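You operate a simulated robot arm through the tools that you are given. There is no shell and no other tool.

You run a simulated robot arm. Do the job below in one go: nothing can be reset, and whatever is moved stays where it is left.

JOB
Shrink the loose side of the sleeve on the bar with the blower.
Fine: half a turn of the holder faces it to the blower; the dial stays at LOW; end with the blower off and parked and the holder turned back.

The check looks at the end state, three seconds after you hand in, the way a careful person would. Anything else that was tipped, shoved, dropped, spilled or broken makes it a failure.

ROBOT AND FRAMES
A 7-joint arm with a two-finger parallel gripper, fixed in place. Base frame: the origin is on the floor under the middle of its stand, x ahead of it, y to its left, z up; the work surface is at about z = 86. Lengths are in cm, angles in degrees, forces in N, time in s.
With the tool pointing down near the work surface it reaches from about 30 to 70 cm from the base axis. Its first joint turns from -66.0 to 66.0 degrees. Payload 1.57 kg.
Tool frame: the origin (TCP) lies between the finger pads and is the grasp point; the fingertips stand 3 cm ahead of it; z points along the fingers, y is the line along which they close. Largest opening 11 cm; finger width 2.4, thickness 1.2; the body of the gripper, 4.8 by 11.2 cm, starts 7.8 cm behind the TCP.
Orientation is that of the tool frame in the base frame, as a unit quaternion [w, x, y, z]. With the fingers straight down and closing along the base's y, the tool's x points along the base's -x, its y along +y and its z along -z.

CONTROLS
- The arm moves only by the tool move_arm. Its argument "rows" is one flat list of numbers, 7 for each row, row after row: the turn, a rotation vector about the tool's x, y, z in units of 90 degrees (1.0 is 90 degrees), then the shift along the tool's x, y, z in units of 500 mm (1.0 is 500 mm), then the finger opening in cm, from 0 to 11. In form: [ax, ay, az, tx, ty, tz, grip, ax, ay, az, tx, ty, tz, grip, ...]. A call has 1 to 20 rows; each row is the pose to reach, as a shift and turn from the pose commanded when the call began, along the tool's axes at that moment. A call with a number of a shift or a turn outside -1 to 1 is refused whole. Rows are played at 5 a second. More than 5 cm and 8.6 degrees between two rows, or a gripper value outside its range, and nothing of the call is played. A pose out of reach is approached as far as the arm can. The call stops where the force on the tool passes 60 N (or 10 N more than at its start, if that is more) or the arm is blocked; 0.2 s more then pass. Each finger travels about 10.8 cm/s and halts on what it meets, pressing with about 22 N; the grip force reading is that of the motor and also rises with nothing between the fingers. The clock runs only during rows and for 0.2 s after the last one: add rows that repeat a pose to give the fingers time. It gives the time, the measured TCP pose, the force on the tool (base axes), the opening and the grip force at its end, in the units of the frame above (readings bear some noise), with the torque about the TCP (base axes, N m) and any sound that the robot's microphone picked up.
- Cameras (640 x 400 px; columns grow to the right, rows downward): "scene" is fixed at [18.02, -40.08, 141.2]; the picture's right is [0.64, -0.77, 0.00], its down [-0.39, -0.32, -0.86] and it looks along [0.66, 0.56, -0.50] (base axes); focal length 360 px, centre (320, 200). "wrist" rides on the gripper at [7, 1.6, -14.1] in the tool frame; the picture's right is [-0.23, 0.97, 0.00], its down [-0.86, -0.20, -0.48] and it looks along [-0.47, -0.11, 0.88] (tool axes); focal length 222 px, centre (320, 200). There is no depth. A picture from a camera that has moved, and an enlarged one, comes with that camera's place and axes in the base frame and with its lens.
- get_image(camera): a new picture of that camera. The clock stands still meanwhile.
- inspect(camera, box): a new picture of the part [left, top, right, bottom] of that camera's present view, enlarged. The clock stands still meanwhile.
- hand_in(): hands the job in; it is judged then, once.

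Nothing tells you positions but the pictures and the camera data. Unless the task says otherwise, let go and move clear before handing in.

The tools are called after "Request:" as a command line: name --argument value ..., lists and objects as JSON in quotes. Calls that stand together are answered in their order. move_arm: Moves the arm, as the interface text tells. Its arguments: {"type":"object","properties":{"rows":{"type":"array"}},"required":["rows"]} The other tools are called the same way: get_image (camera) takes a picture; inspect (camera, box) takes an enlarged picture of a part of a camera's view; hand_in () hands the job in.

At the start:

```text
time_s: 0.0
ee_pos: [43.94, -4.99, 122.98]
ee_rot: [0.0, 0.0, 1.0, 0.001]
contact_force: [0.3, -1.0, -0.3]
moment: [0.02, -0.03, 0.0]
finger_gap: 10.99
grasp_force: 0.1
```

scene: 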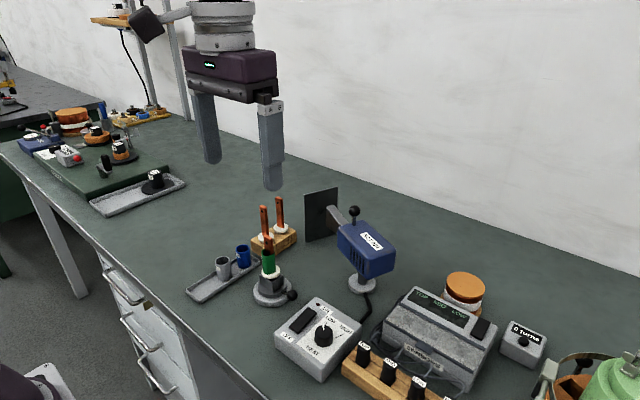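
wrist: 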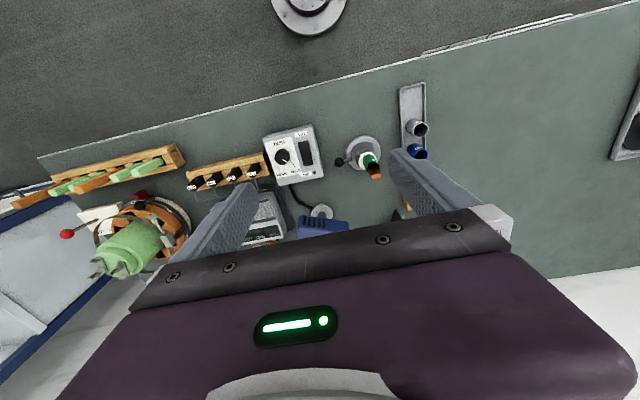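

I see a blue blower on a stand with a handle, a sleeve-covered bar on a small rotating holder, and a control box with a dial and rocker switch. I'll look closer at these before moving.

Request:
inspect --camera "scene" --box '[180, 170, 400, 308]'

Request:
inspect --camera "scene" --box '[260, 270, 420, 370]'

Request:
inspect --camera "scene" --box '[360, 250, 580, 388]'

Request:
inspect --camera "wrist" --box '[240, 70, 460, 208]'

```text
2.90 times, centred on (290, 239) of scene
camera zoom: at [18.02, -40.08, 141.2], right [0.64, -0.77, 0.0], down [-0.39, -0.32, -0.86], along [0.66, 0.56, -0.5], focal length 1044 px, centre (407, 87)
```

zoom: 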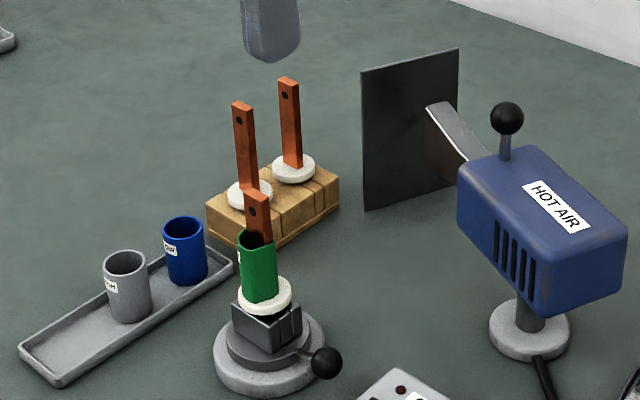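

```text
4.00 times, centred on (340, 320) of scene
camera zoom: at [18.02, -40.08, 141.2], right [0.64, -0.77, 0.0], down [-0.39, -0.32, -0.86], along [0.66, 0.56, -0.5], focal length 1440 px, centre (240, -280)
```

zoom: 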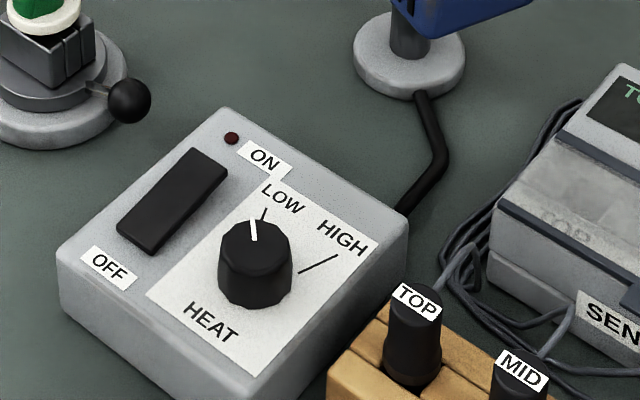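

```text
2.90 times, centred on (470, 319) of scene
camera zoom: at [18.02, -40.08, 141.2], right [0.64, -0.77, 0.0], down [-0.39, -0.32, -0.86], along [0.66, 0.56, -0.5], focal length 1044 px, centre (-115, -145)
```

zoom: 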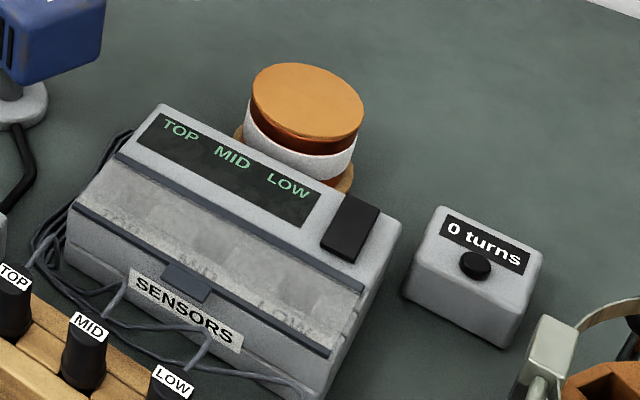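

```text
2.90 times, centred on (350, 139) of wrist
camera zoom: at [37.04, -3.24, 137.19], right [0.23, 0.97, 0.0], down [0.86, -0.2, 0.48], along [0.47, -0.11, -0.88], focal length 644 px, centre (233, 377)
```

zoom: 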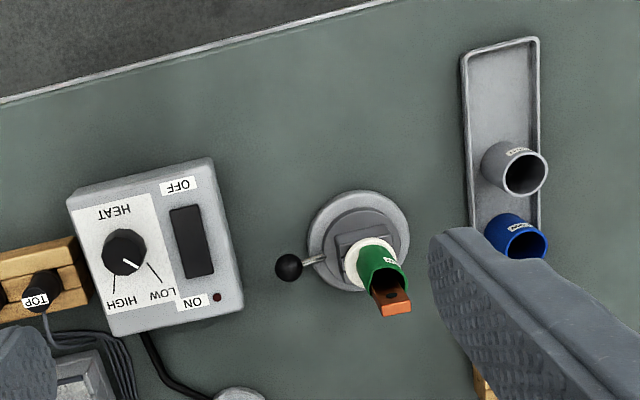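

The holder sits at about (54, 3), the blower stand at about (68, -9), and the control box in front of it to the right. I'll move the wrist camera forward for a better overhead look at the blower.

Request:
move_arm --rows '[0, 0, 0, -0.08, 0, 0, 11, 0, 0, 0, -0.16, 0, 0, 11, 0, 0, 0, -0.24, 0, 0, 11, 0, 0, 0, -0.24, 0, 0, 11]'

Request:
get_image --camera "wrist"

Request:
get_image --camera "scene"

```text
time_s: 1.0
ee_pos: [56.05, -4.99, 123.06]
ee_rot: [-0.001, 0.0, 1.0, 0.0]
contact_force: [-0.8, -0.1, 0.5]
moment: [0.01, -0.03, 0.0]
finger_gap: 11.02
grasp_force: 0.1
```

```text
taken
camera wrist: at [49.13, -3.27, 137.11], right [0.23, 0.97, 0.0], down [0.86, -0.2, 0.48], along [0.47, -0.11, -0.88], focal length 222 px, centre (320, 200)
```

wrist: 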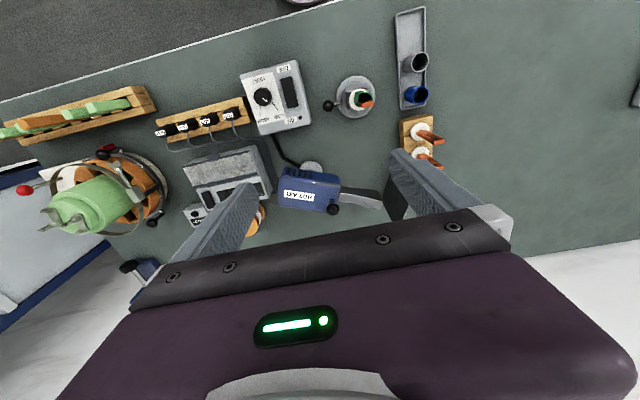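

```text
taken
```

scene: 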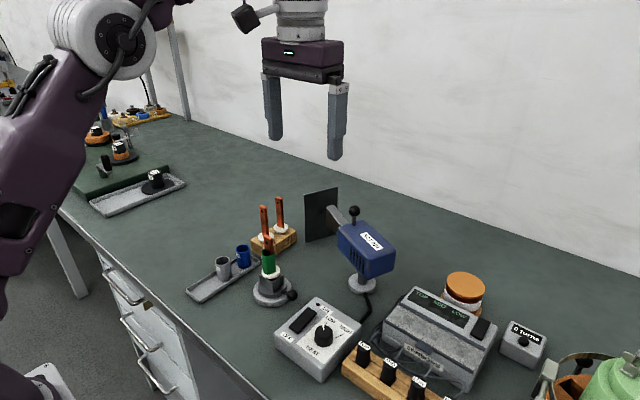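

Request:
inspect --camera "wrist" --box '[230, 50, 450, 220]'

Request:
inspect --camera "wrist" --box '[230, 50, 330, 120]'

Request:
inspect --camera "wrist" --box '[320, 60, 400, 120]'

Request:
inspect --camera "scene" --box '[300, 180, 410, 300]'

Request:
inspect --camera "scene" --box '[240, 220, 310, 310]'

```text
2.35 times, centred on (340, 135) of wrist
camera zoom: at [49.13, -3.27, 137.11], right [0.23, 0.97, 0.0], down [0.86, -0.2, 0.48], along [0.47, -0.11, -0.88], focal length 523 px, centre (273, 353)
```

zoom: 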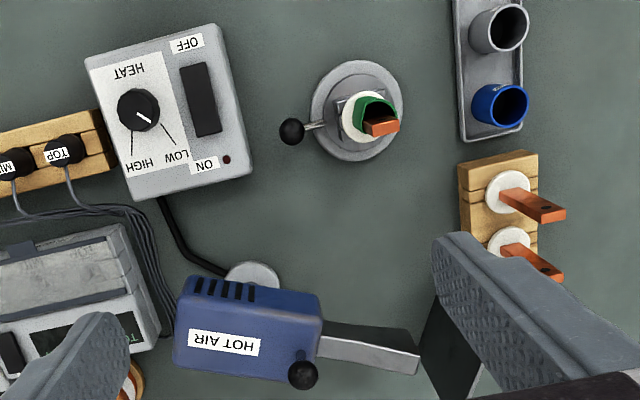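

```text
5.71 times, centred on (280, 85) of wrist
camera zoom: at [49.13, -3.27, 137.11], right [0.23, 0.97, 0.0], down [0.86, -0.2, 0.48], along [0.47, -0.11, -0.88], focal length 1269 px, centre (549, 857)
```

zoom: 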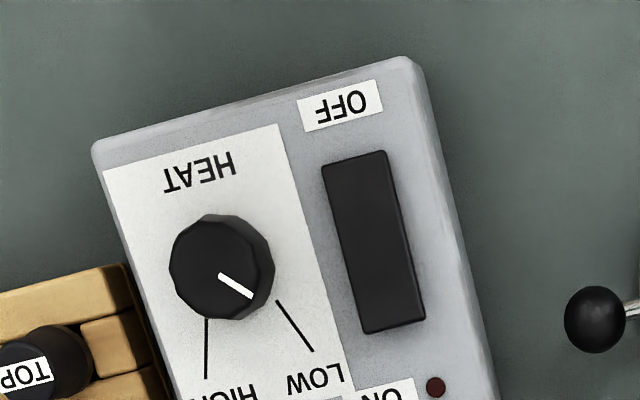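

```text
6.67 times, centred on (360, 90) of wrist
camera zoom: at [49.13, -3.27, 137.11], right [0.23, 0.97, 0.0], down [0.86, -0.2, 0.48], along [0.47, -0.11, -0.88], focal length 1481 px, centre (53, 933)
```

zoom: 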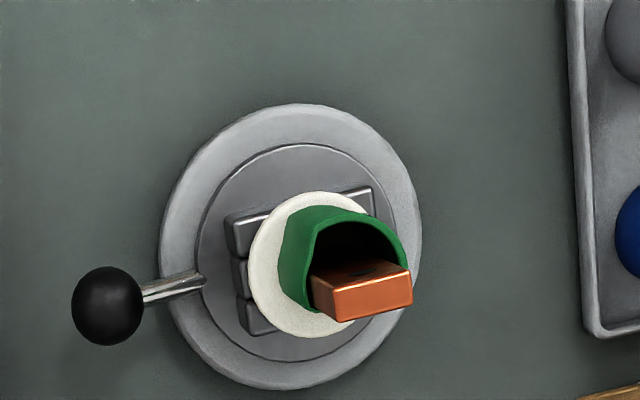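

```text
3.33 times, centred on (355, 240) of scene
camera zoom: at [18.02, -40.08, 141.2], right [0.64, -0.77, 0.0], down [-0.39, -0.32, -0.86], along [0.66, 0.56, -0.5], focal length 1200 px, centre (203, 67)
```

zoom: 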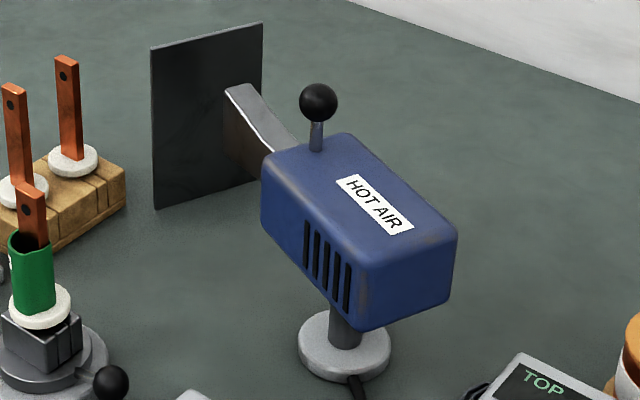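

```text
4.44 times, centred on (275, 265) of scene
camera zoom: at [18.02, -40.08, 141.2], right [0.64, -0.77, 0.0], down [-0.39, -0.32, -0.86], along [0.66, 0.56, -0.5], focal length 1600 px, centre (520, -89)
```

zoom: 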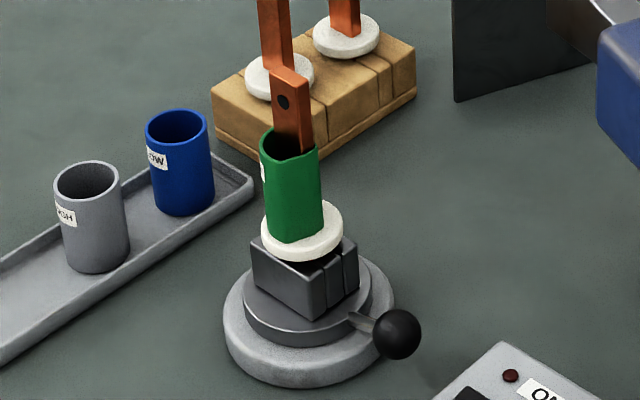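

The lever ball of the holder appears to be at about (53.8, -2.8, 90.5), the blower's ball handle at about (69.3, -5.8, 103.5), and the rocker's ON end at about (52, -9.2, 92). The sleeve's loose side looks like it faces away from the blower. I'll descend and turn the wrist so the camera looks at the holder from the lever side, for a closer look.

Request:
move_arm --rows '[0, 0, -0.09, 0.004, 0.004, 0.03, 11, 0, 0, -0.18, 0.008, 0.008, 0.06, 11, 0, 0, -0.27, 0.012, 0.012, 0.09, 11, 0, 0, -0.36, 0.016, 0.016, 0.12, 11, 0, 0, -0.45, 0.02, 0.02, 0.15, 11, 0, 0, -0.54, 0.024, 0.024, 0.18, 11, 0, 0, -0.63, 0.028, 0.028, 0.21, 11, 0, 0, -0.72, 0.032, 0.032, 0.24, 11, 0, 0, -0.81, 0.036, 0.036, 0.26, 11, 0, 0, -0.9, 0.04, 0.04, 0.28, 11, 0, 0, -1.0, 0.043, 0.044, 0.3, 11, 0, 0, -1.0, 0.043, 0.044, 0.3, 11]'

Request:
get_image --camera "wrist"

Request:
get_image --camera "scene"

```text
refused: row 11 steps farther than a row can; nothing moved
```

```text
taken
camera wrist: at [49.13, -3.27, 137.11], right [0.23, 0.97, 0.0], down [0.86, -0.2, 0.48], along [0.47, -0.11, -0.88], focal length 222 px, centre (320, 200)
```

wrist: 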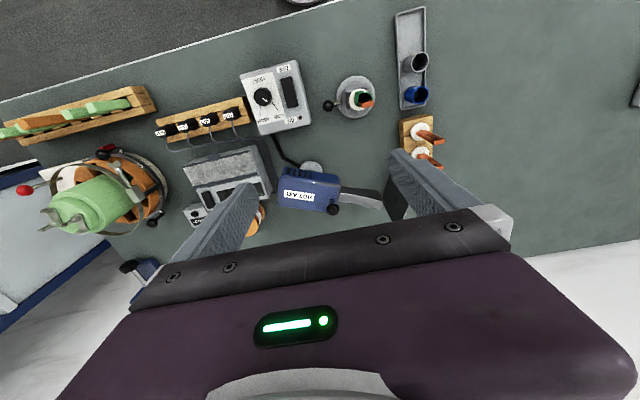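

```text
taken
```

scene: 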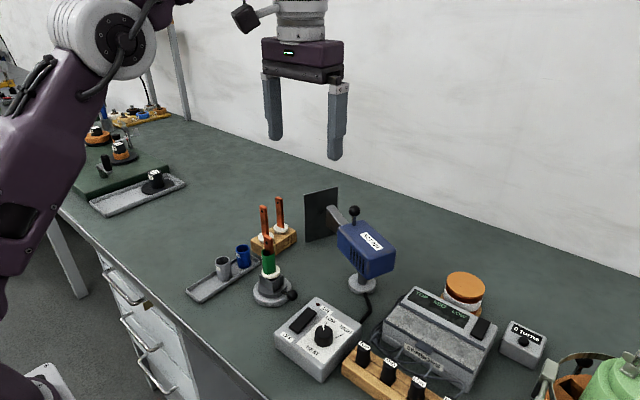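

The last row stepped 9 degrees, so the whole call was refused and nothing moved. I'll resend it with even steps.

Request:
move_arm --rows '[0, 0, -0.09, 0.004, 0.004, 0.03, 11, 0, 0, -0.18, 0.008, 0.008, 0.06, 11, 0, 0, -0.27, 0.012, 0.012, 0.09, 11, 0, 0, -0.36, 0.016, 0.016, 0.12, 11, 0, 0, -0.45, 0.02, 0.02, 0.15, 11, 0, 0, -0.54, 0.024, 0.024, 0.18, 11, 0, 0, -0.63, 0.028, 0.028, 0.21, 11, 0, 0, -0.72, 0.032, 0.032, 0.24, 11, 0, 0, -0.81, 0.036, 0.036, 0.26, 11, 0, 0, -0.9, 0.04, 0.04, 0.28, 11, 0, 0, -0.95, 0.043, 0.044, 0.3, 11, 0, 0, -1.0, 0.043, 0.044, 0.3, 11, 0, 0, -1.0, 0.043, 0.044, 0.3, 11]'

Request:
get_image --camera "wrist"

Request:
get_image --camera "scene"

```text
time_s: 3.8
ee_pos: [53.89, -2.56, 108.04]
ee_rot: [0.0, 0.708, -0.706, 0.0]
contact_force: [-0.5, -0.1, 0.1]
moment: [-0.01, -0.01, -0.01]
finger_gap: 10.98
grasp_force: 0.0
```

```text
taken
camera wrist: at [52.24, -9.57, 122.13], right [-0.97, 0.23, 0.0], down [0.2, 0.86, 0.48], along [0.11, 0.47, -0.88], focal length 222 px, centre (320, 200)
```

wrist: 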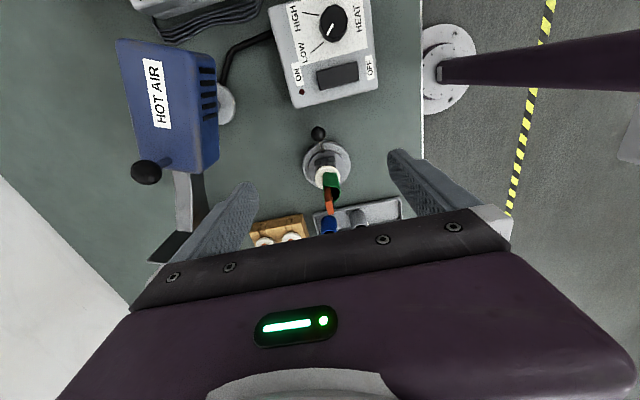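

```text
taken
```

scene: 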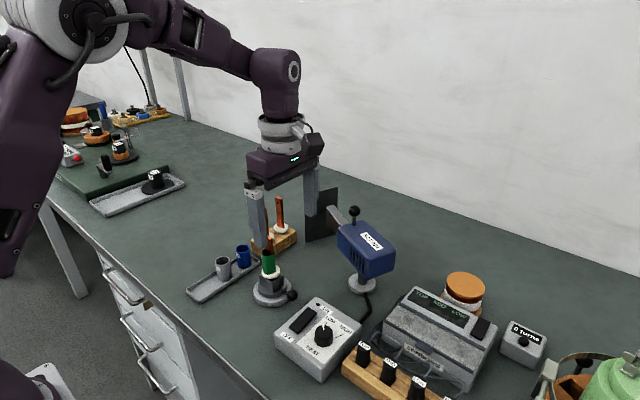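

Request:
inspect --camera "wrist" --box '[270, 110, 400, 240]'

Request:
inspect --camera "wrist" --box '[265, 0, 385, 110]'

Request:
inspect --camera "wrist" --box '[110, 30, 260, 270]'

```text
3.08 times, centred on (335, 175) of wrist
camera zoom: at [52.24, -9.57, 122.13], right [-0.97, 0.23, 0.0], down [0.2, 0.86, 0.48], along [0.11, 0.47, -0.88], focal length 684 px, centre (274, 277)
```

zoom: 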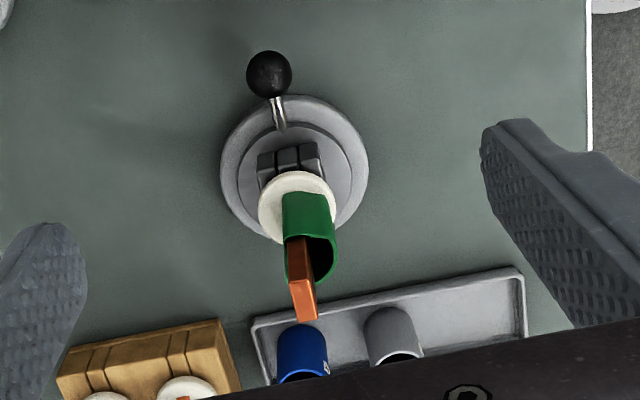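

```text
3.64 times, centred on (325, 55) of wrist
camera zoom: at [52.24, -9.57, 122.13], right [-0.97, 0.23, 0.0], down [0.2, 0.86, 0.48], along [0.11, 0.47, -0.88], focal length 808 px, centre (302, 727)
```

zoom: 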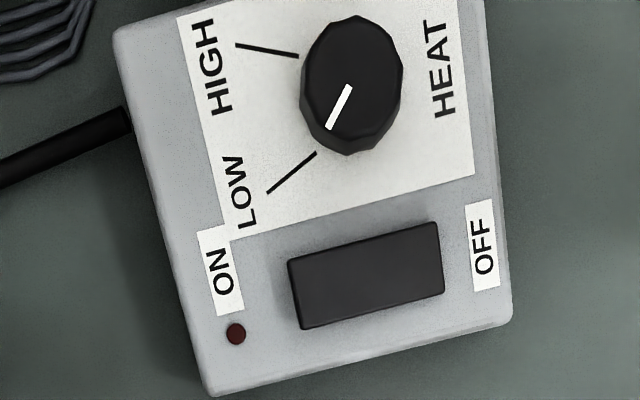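

```text
1.67 times, centred on (185, 150) of wrist
camera zoom: at [52.24, -9.57, 122.13], right [-0.97, 0.23, 0.0], down [0.2, 0.86, 0.48], along [0.11, 0.47, -0.88], focal length 370 px, centre (545, 283)
```

zoom: 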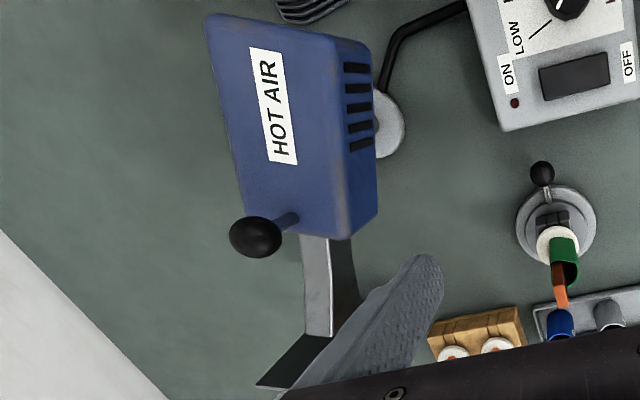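

The sleeve's dark gap faces away from the blower, so the loose side is the far side. I'll lower the open fingers around the holder's lever ball at about (54.0, -2.95, 90.5), staying clear of the base disc.

Request:
move_arm --rows '[0, 0, 0, 0.004, -0.001, 0.06, 8, 0, 0, 0, 0.008, -0.002, 0.12, 5, 0, 0, 0, 0.008, -0.002, 0.18, 4, 0, 0, 0, 0.008, -0.002, 0.22, 4, 0, 0, 0, 0.008, -0.002, 0.22, 4]'

Request:
get_image --camera "wrist"

Request:
inspect --camera "scene" --box '[220, 200, 340, 320]'

```text
time_s: 5.0
ee_pos: [53.9, -3.15, 96.92]
ee_rot: [0.0, -0.707, 0.707, 0.0]
contact_force: [-0.1, 0.4, 0.1]
moment: [-0.01, -0.02, 0.01]
finger_gap: 3.96
grasp_force: 0.1
```

```text
taken
camera wrist: at [52.39, -10.08, 111.09], right [-0.97, 0.23, 0.0], down [0.2, 0.86, 0.48], along [0.11, 0.47, -0.88], focal length 222 px, centre (320, 200)
```

wrist: 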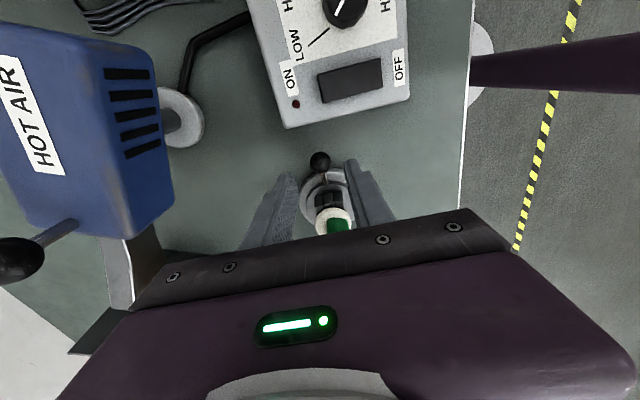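

```text
3.33 times, centred on (280, 260) of scene
camera zoom: at [18.02, -40.08, 141.2], right [0.64, -0.77, 0.0], down [-0.39, -0.32, -0.86], along [0.66, 0.56, -0.5], focal length 1200 px, centre (453, 0)
```

zoom: 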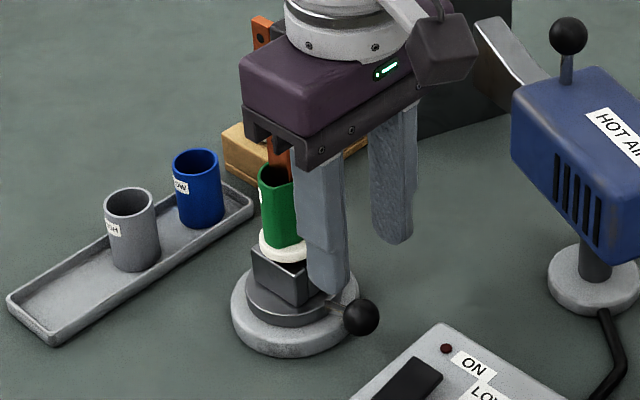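

The ball sits between the fingers in both views, at about (54.0, -3.1, 90.3). I'll go down the last 5 cm and narrow the fingers to cage the ball loosely.

Request:
move_arm --rows '[0, 0, 0, 0, 0, 0.04, 4, 0, 0, 0, 0, 0, 0.08, 4, 0, 0, 0, 0, 0, 0.096, 4, 0, 0, 0, 0, 0, 0.096, 3, 0, 0, 0, 0, 0, 0.096, 2.4, 0, 0, 0, 0, 0, 0.096, 2.4]'

Request:
inspect --camera "wrist" --box '[220, 60, 420, 240]'

Request:
inspect --camera "scene" --box '[220, 220, 340, 320]'

```text
time_s: 6.4
ee_pos: [53.84, -3.15, 92.15]
ee_rot: [0.0, 0.707, -0.707, 0.0]
contact_force: [0.9, -0.6, 0.9]
moment: [0.0, -0.02, -0.02]
finger_gap: 2.4
grasp_force: 0.2
```

```text
2.22 times, centred on (320, 150) of wrist
camera zoom: at [52.24, -9.97, 106.35], right [-0.97, 0.23, 0.0], down [0.2, 0.86, 0.48], along [0.11, 0.47, -0.88], focal length 494 px, centre (320, 311)
```

zoom: 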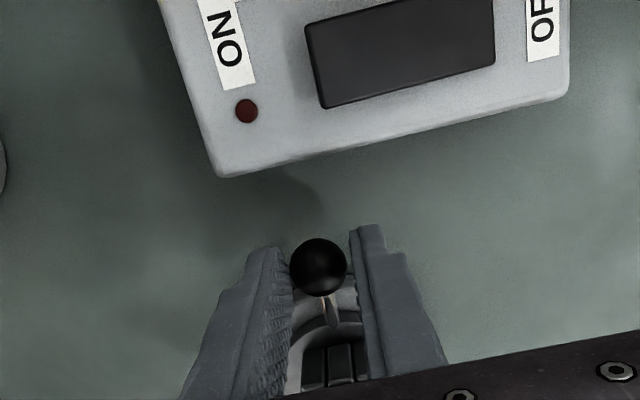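

```text
4.00 times, centred on (280, 270) of scene
camera zoom: at [18.02, -40.08, 141.2], right [0.64, -0.77, 0.0], down [-0.39, -0.32, -0.86], along [0.66, 0.56, -0.5], focal length 1440 px, centre (480, -80)
```

zoom: 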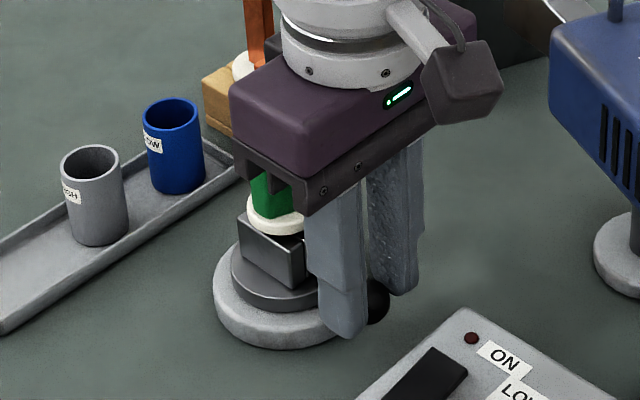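

The ball is caged between the fingers with only a little play and no force. I'll try a small 15 degree turn clockwise (seen from above, over the robot's side) and check the force.

Request:
move_arm --rows '[0, 0, 0.04167, -0.00025, 0.00765, 0, 2.4, 0, 0, 0.08333, -0.001, 0.01527, 0, 2.4, 0, 0, 0.125, -0.00225, 0.02283, 0, 2.4, 0, 0, 0.16667, -0.00399, 0.03028, 0, 2.4]'

Request:
inspect --camera "wrist" --box '[220, 60, 420, 240]'

Request:
inspect --camera "scene" --box '[220, 220, 340, 320]'

```text
time_s: 7.4
ee_pos: [52.26, -2.91, 92.06]
ee_rot: [0.0, -0.609, 0.793, -0.001]
contact_force: [0.1, -0.2, -0.1]
moment: [-0.01, -0.04, 0.0]
finger_gap: 2.44
grasp_force: 0.2
```

```text
2.22 times, centred on (320, 150) of wrist
camera zoom: at [48.96, -9.17, 106.32], right [-0.88, 0.47, 0.0], down [0.41, 0.77, 0.48], along [0.23, 0.42, -0.88], focal length 494 px, centre (320, 311)
```

zoom: 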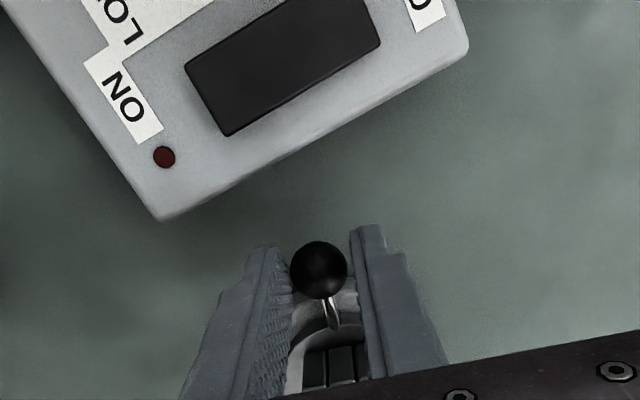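

```text
4.00 times, centred on (280, 270) of scene
camera zoom: at [18.02, -40.08, 141.2], right [0.64, -0.77, 0.0], down [-0.39, -0.32, -0.86], along [0.66, 0.56, -0.5], focal length 1440 px, centre (480, -80)
```

zoom: 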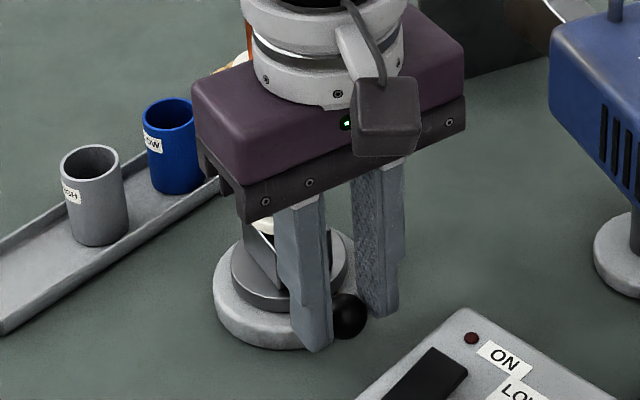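

The lever follows with hardly any force and the holder stays put. I'll carry on around the arc for another 82.5 degrees.

Request:
move_arm --rows '[0, 0, 0.08333, -0.001, 0.01527, 0, 2.4, 0, 0, 0.16667, -0.00399, 0.03028, 0, 2.4, 0, 0, 0.25, -0.00891, 0.04477, 0, 2.4, 0, 0, 0.33333, -0.01568, 0.0585, 0, 2.4, 0, 0, 0.41667, -0.02418, 0.07123, 0, 2.4, 0, 0, 0.5, -0.03427, 0.08273, 0, 2.4, 0, 0, 0.58333, -0.04577, 0.09282, 0, 2.4, 0, 0, 0.66667, -0.0585, 0.10133, 0, 2.4, 0, 0, 0.75, -0.07223, 0.10809, 0, 2.4, 0, 0, 0.83333, -0.08672, 0.11301, 0, 2.4, 0, 0, 0.91667, -0.10173, 0.116, 0, 2.4, 0, 0, 0.91667, -0.10173, 0.116, 0, 2.4]'

Request:
get_image --camera "wrist"

Request:
inspect --camera "scene" --box '[200, 200, 340, 320]'

```text
time_s: 10.0
ee_pos: [48.13, 3.57, 92.15]
ee_rot: [0.0, 0.067, 0.998, 0.0]
contact_force: [-0.8, -0.4, 1.0]
moment: [0.04, 0.0, 0.0]
finger_gap: 2.39
grasp_force: 0.0
```

```text
taken
camera wrist: at [41.37, 6.13, 106.34], right [0.35, 0.94, 0.0], down [0.82, -0.31, 0.48], along [0.45, -0.17, -0.88], focal length 222 px, centre (320, 200)
```

wrist: 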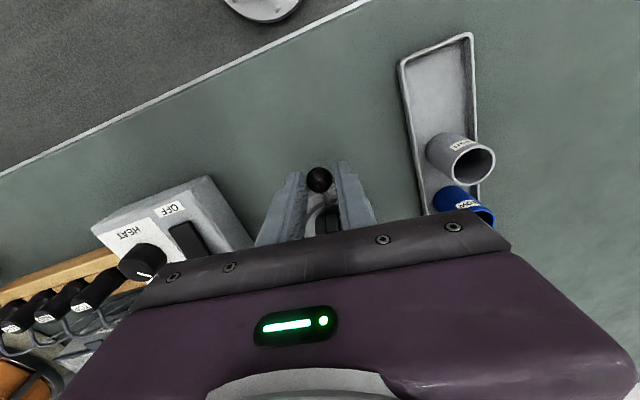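

```text
3.33 times, centred on (270, 260) of scene
camera zoom: at [18.02, -40.08, 141.2], right [0.64, -0.77, 0.0], down [-0.39, -0.32, -0.86], along [0.66, 0.56, -0.5], focal length 1200 px, centre (487, 0)
```

zoom: 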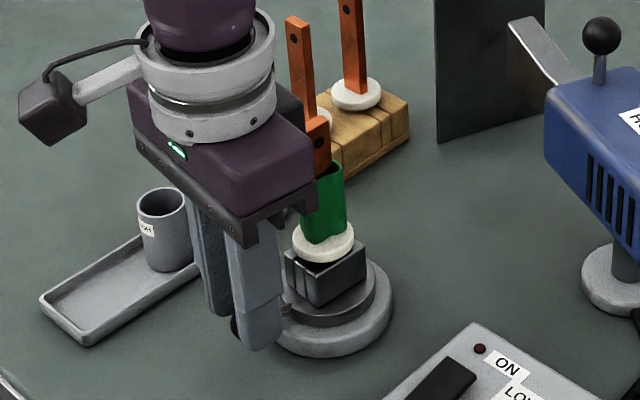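

Halfway round with no force; the sleeve, collar and vise have turned along. I'll do the second half, ending with the lever pointing to +y, still clear of the tray at y of about 11.6.

Request:
move_arm --rows '[0, 0, 0.08333, -0.001, 0.01527, 0, 2.4, 0, 0, 0.16667, -0.00399, 0.03028, 0, 2.4, 0, 0, 0.25, -0.00891, 0.04477, 0, 2.4, 0, 0, 0.33333, -0.01568, 0.0585, 0, 2.4, 0, 0, 0.41667, -0.02418, 0.07123, 0, 2.4, 0, 0, 0.5, -0.03427, 0.08273, 0, 2.4, 0, 0, 0.58333, -0.04577, 0.09282, 0, 2.4, 0, 0, 0.66667, -0.0585, 0.10133, 0, 2.4, 0, 0, 0.75, -0.07223, 0.10809, 0, 2.4, 0, 0, 0.83333, -0.08672, 0.11301, 0, 2.4, 0, 0, 0.91667, -0.10173, 0.116, 0, 2.4, 0, 0, 0.91667, -0.10173, 0.116, 0, 2.4]'

Request:
get_image --camera "wrist"

Request:
inspect --camera "scene" --box '[200, 200, 340, 320]'

```text
time_s: 12.6
ee_pos: [53.9, 8.69, 92.12]
ee_rot: [0.0, 0.708, 0.707, 0.001]
contact_force: [-0.1, -0.3, 0.8]
moment: [-0.02, -0.02, -0.03]
finger_gap: 2.39
grasp_force: 0.0
```

```text
taken
camera wrist: at [55.61, 15.62, 106.37], right [0.97, -0.23, 0.0], down [-0.2, -0.85, 0.48], along [-0.11, -0.47, -0.88], focal length 222 px, centre (320, 200)
```

wrist: 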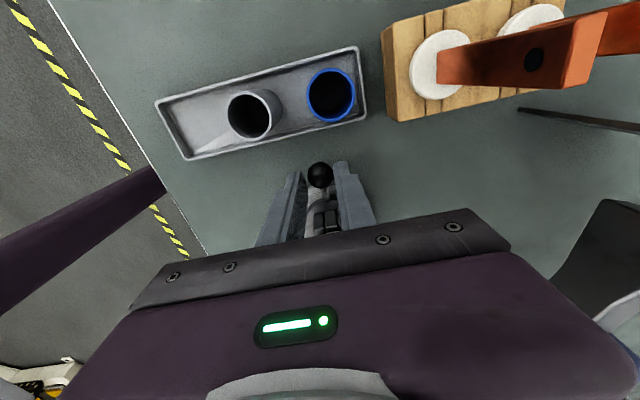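

```text
3.33 times, centred on (270, 260) of scene
camera zoom: at [18.02, -40.08, 141.2], right [0.64, -0.77, 0.0], down [-0.39, -0.32, -0.86], along [0.66, 0.56, -0.5], focal length 1200 px, centre (487, 0)
```

zoom: 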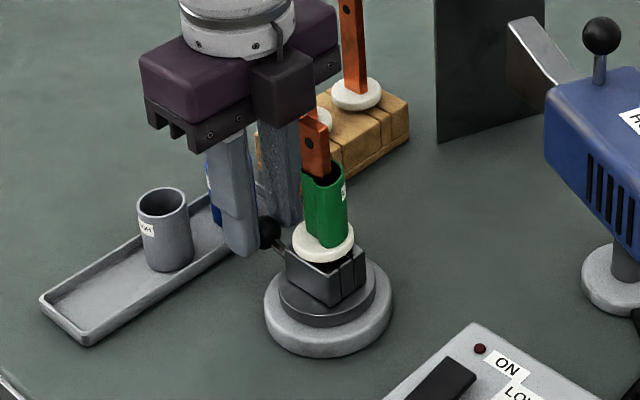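

The lever now points to +y, at (53.9, 8.7) — half a turn about (53.9, 2.8). I'll open the fingers slightly, rise straight up, and look at the sleeve again.

Request:
move_arm --rows '[0, 0, 0, 0, 0, 0, 4, 0, 0, 0, 0, 0, -0.03, 4, 0, 0, 0, 0, 0, -0.1, 4, 0, 0, 0, 0, 0, -0.18, 4, 0, 0, 0, 0, 0, -0.26, 4, 0, 0, 0, 0, 0, -0.34, 4, 0, 0, 0, 0, 0, -0.34, 4]'

Request:
get_image --camera "wrist"

Request:
inspect --camera "scene" --box '[240, 220, 310, 310]'

```text
time_s: 14.2
ee_pos: [53.87, 8.52, 109.27]
ee_rot: [0.0, 0.707, 0.707, -0.001]
contact_force: [-0.3, -0.7, -0.3]
moment: [-0.02, -0.02, 0.0]
finger_gap: 4.0
grasp_force: 0.0
```

```text
taken
camera wrist: at [55.54, 15.48, 123.46], right [0.97, -0.23, 0.0], down [-0.2, -0.85, 0.48], along [-0.11, -0.47, -0.88], focal length 222 px, centre (320, 200)
```

wrist: 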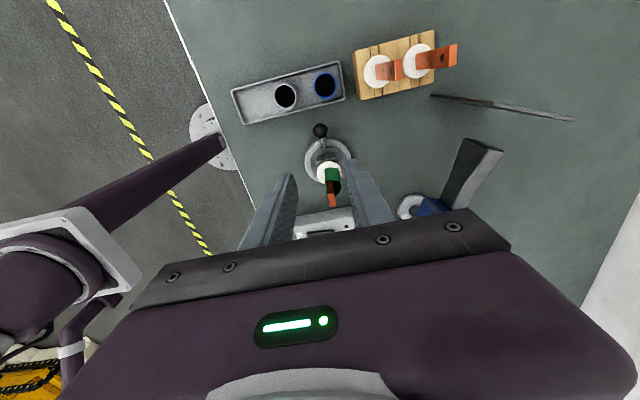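

```text
4.44 times, centred on (275, 265) of scene
camera zoom: at [18.02, -40.08, 141.2], right [0.64, -0.77, 0.0], down [-0.39, -0.32, -0.86], along [0.66, 0.56, -0.5], focal length 1600 px, centre (520, -89)
```

zoom: 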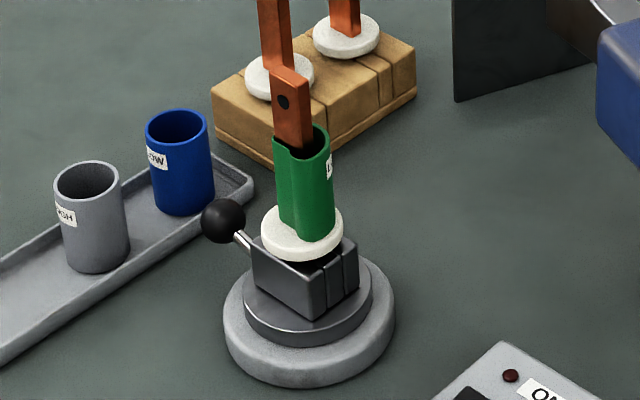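

The loose, bulging side now faces the blower. Next I'll travel high over to the blower's ball handle, at about (69.1, -5.85, 103), with the wrist turned to suit its swing.

Request:
move_arm --rows '[0, 0, 0.02, -0.04, 0.043, -0.074, 4, 0, 0, 0.05, -0.08, 0.087, -0.074, 4, 0, 0, 0.08, -0.12, 0.13, -0.074, 4, 0, 0, 0.11, -0.16, 0.173, -0.074, 4, 0, 0, 0.14, -0.2, 0.216, -0.074, 4, 0, 0, 0.1667, -0.245, 0.26, -0.074, 4, 0, 0, 0.1667, -0.287, 0.3046, -0.074, 4, 0, 0, 0.1667, -0.287, 0.3046, -0.074, 4]'

Request:
get_image --camera "wrist"

Request:
get_image --camera "scene"

```text
time_s: 16.0
ee_pos: [64.37, -3.67, 111.91]
ee_rot: [0.0, 0.793, 0.609, -0.001]
contact_force: [0.3, 0.0, 0.4]
moment: [0.06, 0.0, 0.01]
finger_gap: 4.0
grasp_force: 0.1
out of reach, approached as far as the arm can: row 5, 6, 7, 8
```

```text
taken
camera wrist: at [67.74, 2.65, 126.22], right [0.88, -0.47, 0.0], down [-0.41, -0.77, 0.48], along [-0.23, -0.42, -0.88], focal length 222 px, centre (320, 200)
```

wrist: 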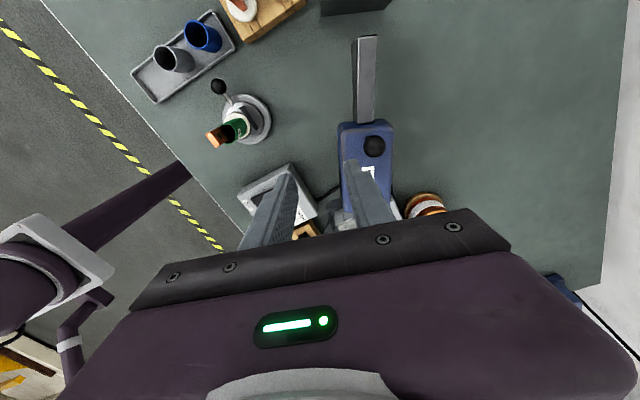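

```text
taken
```

scene: 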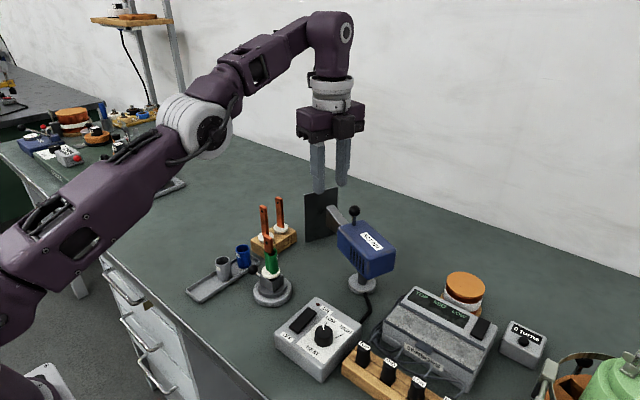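

At this height the arm only reaches about 64.5 cm out with the tool straight down. I'll tilt the fingers outward by 22 degrees to gain reach, staying high for now.

Request:
move_arm --rows '[-0.08, 0, 0, 0, 0, 0, 4, -0.16, 0, 0, 0, 0, 0, 4, -0.2444, 0, 0, 0, 0, 0, 4, -0.2444, 0, 0, 0, 0, 0, 4]'

Request:
get_image --camera "wrist"

Request:
get_image --camera "scene"

```text
time_s: 17.0
ee_pos: [64.42, -3.73, 112.38]
ee_rot: [0.152, 0.779, 0.597, 0.117]
contact_force: [0.7, -0.2, -0.2]
moment: [-0.01, 0.03, -0.01]
finger_gap: 4.02
grasp_force: 0.0
```

```text
taken
camera wrist: at [62.55, 4.0, 126.04], right [0.81, -0.45, 0.37], down [-0.57, -0.73, 0.37], along [0.1, -0.51, -0.85], focal length 222 px, centre (320, 200)
```

wrist: 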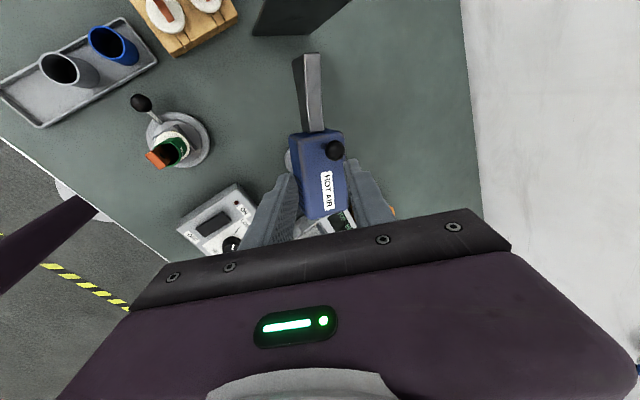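

```text
taken
```

scene: 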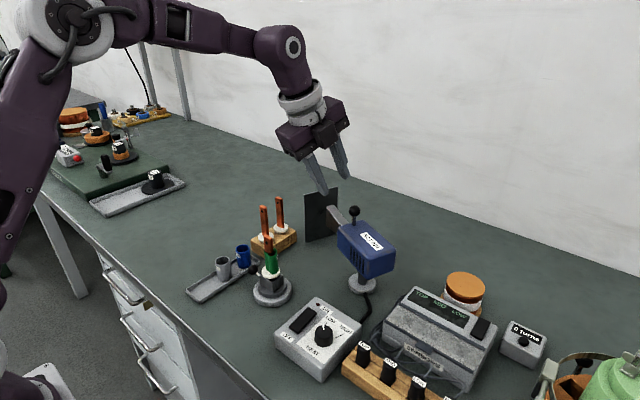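

The tilt worked. I'll take enlarged views to fix the handle's position more accurately before moving in.

Request:
inspect --camera "wrist" --box '[230, 30, 410, 250]'

Request:
inspect --camera "scene" --box '[280, 130, 400, 250]'

```text
1.82 times, centred on (320, 140) of wrist
camera zoom: at [62.55, 4.0, 126.04], right [0.81, -0.45, 0.37], down [-0.57, -0.73, 0.37], along [0.1, -0.51, -0.85], focal length 404 px, centre (320, 309)
```

zoom: 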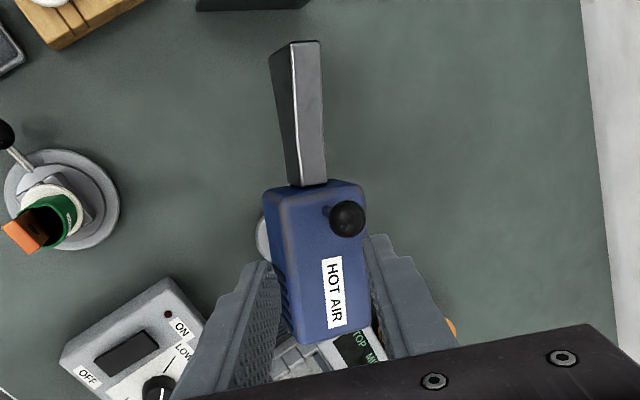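

```text
3.33 times, centred on (340, 190) of scene
camera zoom: at [18.02, -40.08, 141.2], right [0.64, -0.77, 0.0], down [-0.39, -0.32, -0.86], along [0.66, 0.56, -0.5], focal length 1200 px, centre (253, 233)
```

zoom: 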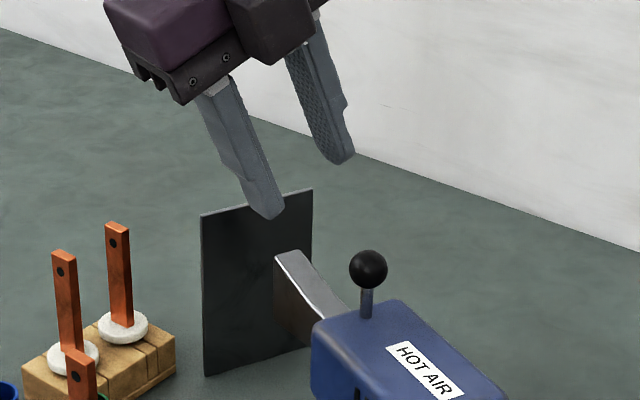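

The handle's ball comes out at about (69.3, -5.75, 103.2). I'll move in along the tilted finger line and stop about 3 cm short to check alignment.

Request:
move_arm --rows '[0, 0, 0, -0.0138, 0.028, 0.0295, 4, 0, 0, 0, -0.0138, 0.028, 0.07, 4, 0, 0, 0, -0.0138, 0.028, 0.1, 4, 0, 0, 0, -0.0138, 0.028, 0.1, 4]'

Request:
inspect --camera "wrist" --box '[230, 60, 410, 250]'

Request:
inspect --camera "scene" --box '[290, 150, 410, 270]'

```text
time_s: 18.0
ee_pos: [67.21, -5.29, 108.13]
ee_rot: [0.151, 0.779, 0.598, 0.115]
contact_force: [0.5, -0.2, -0.9]
moment: [0.04, 0.01, 0.01]
finger_gap: 4.02
grasp_force: 0.0
```

```text
2.11 times, centred on (320, 155) of wrist
camera zoom: at [65.42, 2.49, 121.94], right [0.81, -0.45, 0.36], down [-0.57, -0.73, 0.37], along [0.1, -0.51, -0.85], focal length 468 px, centre (320, 295)
```

zoom: 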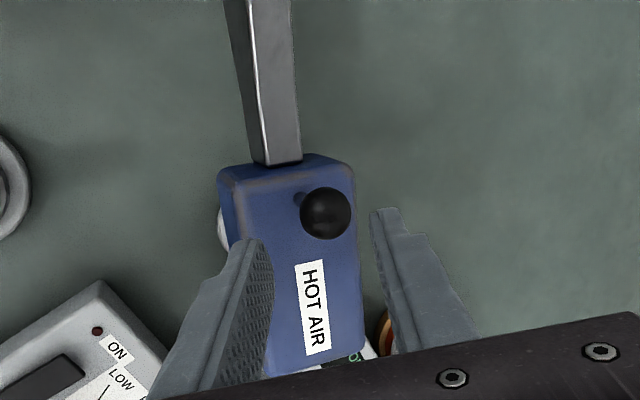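

```text
3.33 times, centred on (350, 210) of scene
camera zoom: at [18.02, -40.08, 141.2], right [0.64, -0.77, 0.0], down [-0.39, -0.32, -0.86], along [0.66, 0.56, -0.5], focal length 1200 px, centre (220, 167)
```

zoom: 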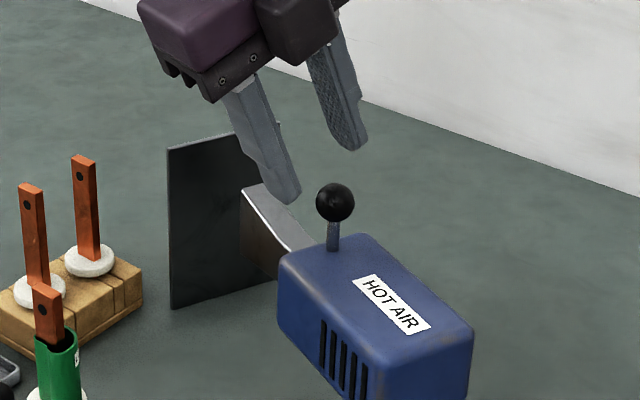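

The ball lies between the fingertips, about 5.5 cm ahead of the tool point. I'll advance 3 cm and cage it loosely.

Request:
move_arm --rows '[0, 0, 0, 0.006, 0.004, 0.03, 4, 0, 0, 0, 0.006, 0.004, 0.0616, 4, 0, 0, 0, 0.006, 0.004, 0.0616, 3, 0, 0, 0, 0.006, 0.004, 0.0616, 2.6, 0, 0, 0, 0.006, 0.004, 0.0616, 2.6]'

Request:
inspect --camera "wrist" --box '[230, 60, 410, 250]'

Request:
inspect --camera "scene" --box '[290, 150, 410, 270]'

```text
time_s: 19.2
ee_pos: [68.63, -5.28, 105.33]
ee_rot: [0.151, 0.779, 0.598, 0.116]
contact_force: [0.0, 1.0, -0.4]
moment: [0.0, 0.0, -0.05]
finger_gap: 2.62
grasp_force: 0.0
```

```text
2.11 times, centred on (320, 155) of wrist
camera zoom: at [66.82, 2.47, 119.2], right [0.81, -0.45, 0.36], down [-0.57, -0.73, 0.37], along [0.1, -0.51, -0.85], focal length 468 px, centre (320, 295)
```

zoom: 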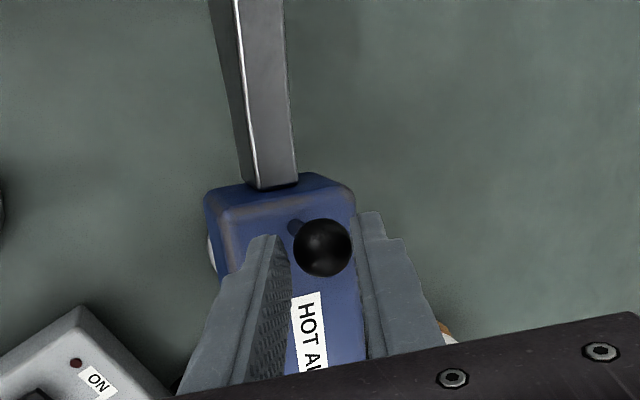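

```text
3.33 times, centred on (350, 210) of scene
camera zoom: at [18.02, -40.08, 141.2], right [0.64, -0.77, 0.0], down [-0.39, -0.32, -0.86], along [0.66, 0.56, -0.5], focal length 1200 px, centre (220, 167)
```

zoom: 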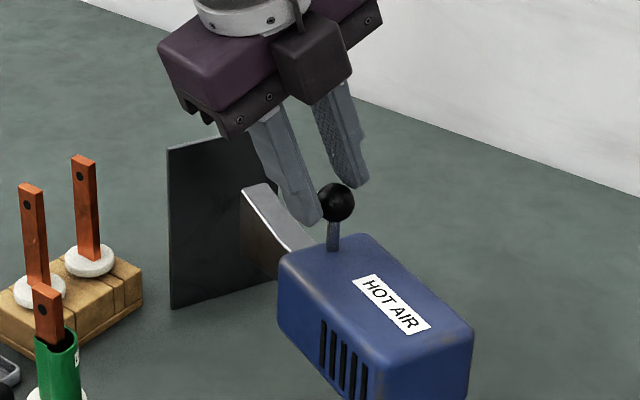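

The ball is centred in the cage with no force. I'll try the first 15 degrees of swing, counter-clockwise from above around the stand at about (68, -9.4).

Request:
move_arm --rows '[0, 0.0157, -0.0386, -0.0008, -0.005, -0.002, 2.6, 0, 0.0314, -0.0772, -0.0019, -0.0099, -0.004, 2.6, 0, 0.0471, -0.1158, -0.0034, -0.0148, -0.006, 2.6, 0, 0.0628, -0.1544, -0.0052, -0.0196, -0.008, 2.6]'

Request:
inspect --camera "wrist" --box '[230, 60, 410, 250]'

Request:
inspect --camera "scene" --box '[290, 180, 410, 300]'

```text
time_s: 20.2
ee_pos: [67.61, -5.19, 105.43]
ee_rot: [0.134, 0.693, 0.695, 0.136]
contact_force: [1.9, -0.2, 4.0]
moment: [0.01, -0.18, 0.0]
finger_gap: 2.89
grasp_force: 1.9
```

```text
2.11 times, centred on (320, 155) of wrist
camera zoom: at [63.83, 1.71, 119.22], right [0.9, -0.23, 0.36], down [-0.36, -0.86, 0.37], along [0.23, -0.46, -0.86], focal length 468 px, centre (320, 295)
```

zoom: 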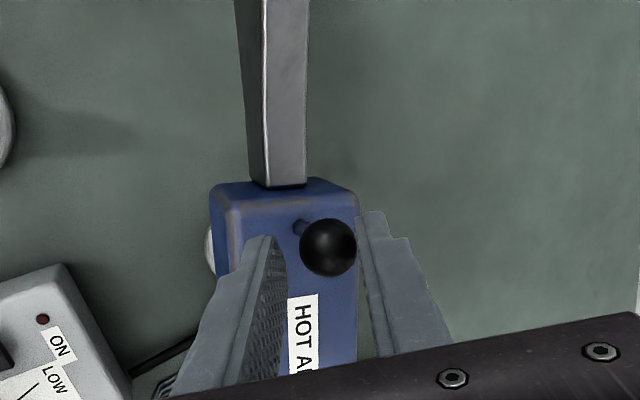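

```text
3.33 times, centred on (350, 240) of scene
camera zoom: at [18.02, -40.08, 141.2], right [0.64, -0.77, 0.0], down [-0.39, -0.32, -0.86], along [0.66, 0.56, -0.5], focal length 1200 px, centre (220, 67)
```

zoom: 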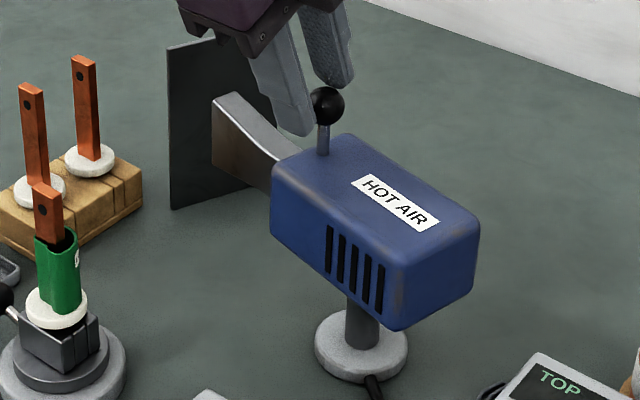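

The blower swings easily and its stand hasn't moved. I'll continue the swing by another 45 degrees and then check the aim.

Request:
move_arm --rows '[0, 0.0312, -0.0772, -0.0017, -0.0101, -0.0041, 2.6, 0, 0.0625, -0.1544, -0.0049, -0.02, -0.0081, 2.6, 0, 0.0937, -0.2317, -0.0094, -0.0293, -0.0119, 2.6, 0, 0.1249, -0.3089, -0.0152, -0.0381, -0.0154, 2.6, 0, 0.1562, -0.3861, -0.0221, -0.046, -0.0186, 2.6, 0, 0.1874, -0.4633, -0.0302, -0.0531, -0.0215, 2.6]'

Request:
get_image --camera "wrist"

Request:
inspect --camera "scene" --box '[230, 170, 410, 310]'

```text
time_s: 21.6
ee_pos: [64.87, -6.68, 105.5]
ee_rot: [0.073, 0.374, 0.907, 0.177]
contact_force: [2.2, 1.5, 2.4]
moment: [0.12, -0.1, -0.01]
finger_gap: 2.87
grasp_force: 1.4
```

```text
taken
camera wrist: at [57.21, -4.48, 119.2], right [0.8, 0.48, 0.37], down [0.35, -0.86, 0.37], along [0.49, -0.17, -0.85], focal length 222 px, centre (320, 200)
```

wrist: 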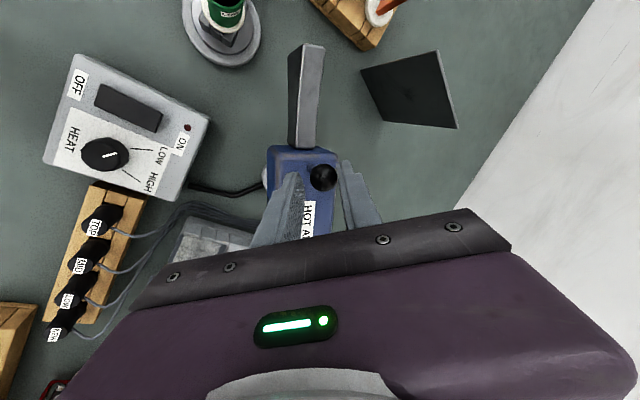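

```text
2.86 times, centred on (320, 240) of scene
camera zoom: at [18.02, -40.07, 141.2], right [0.64, -0.77, 0.0], down [-0.39, -0.32, -0.86], along [0.66, 0.56, -0.5], focal length 1029 px, centre (320, 86)
```

zoom: 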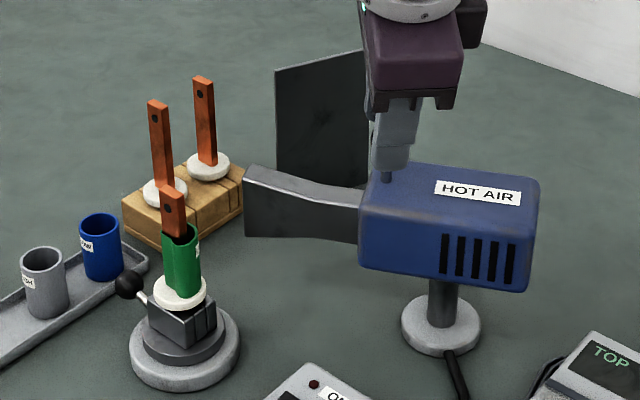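

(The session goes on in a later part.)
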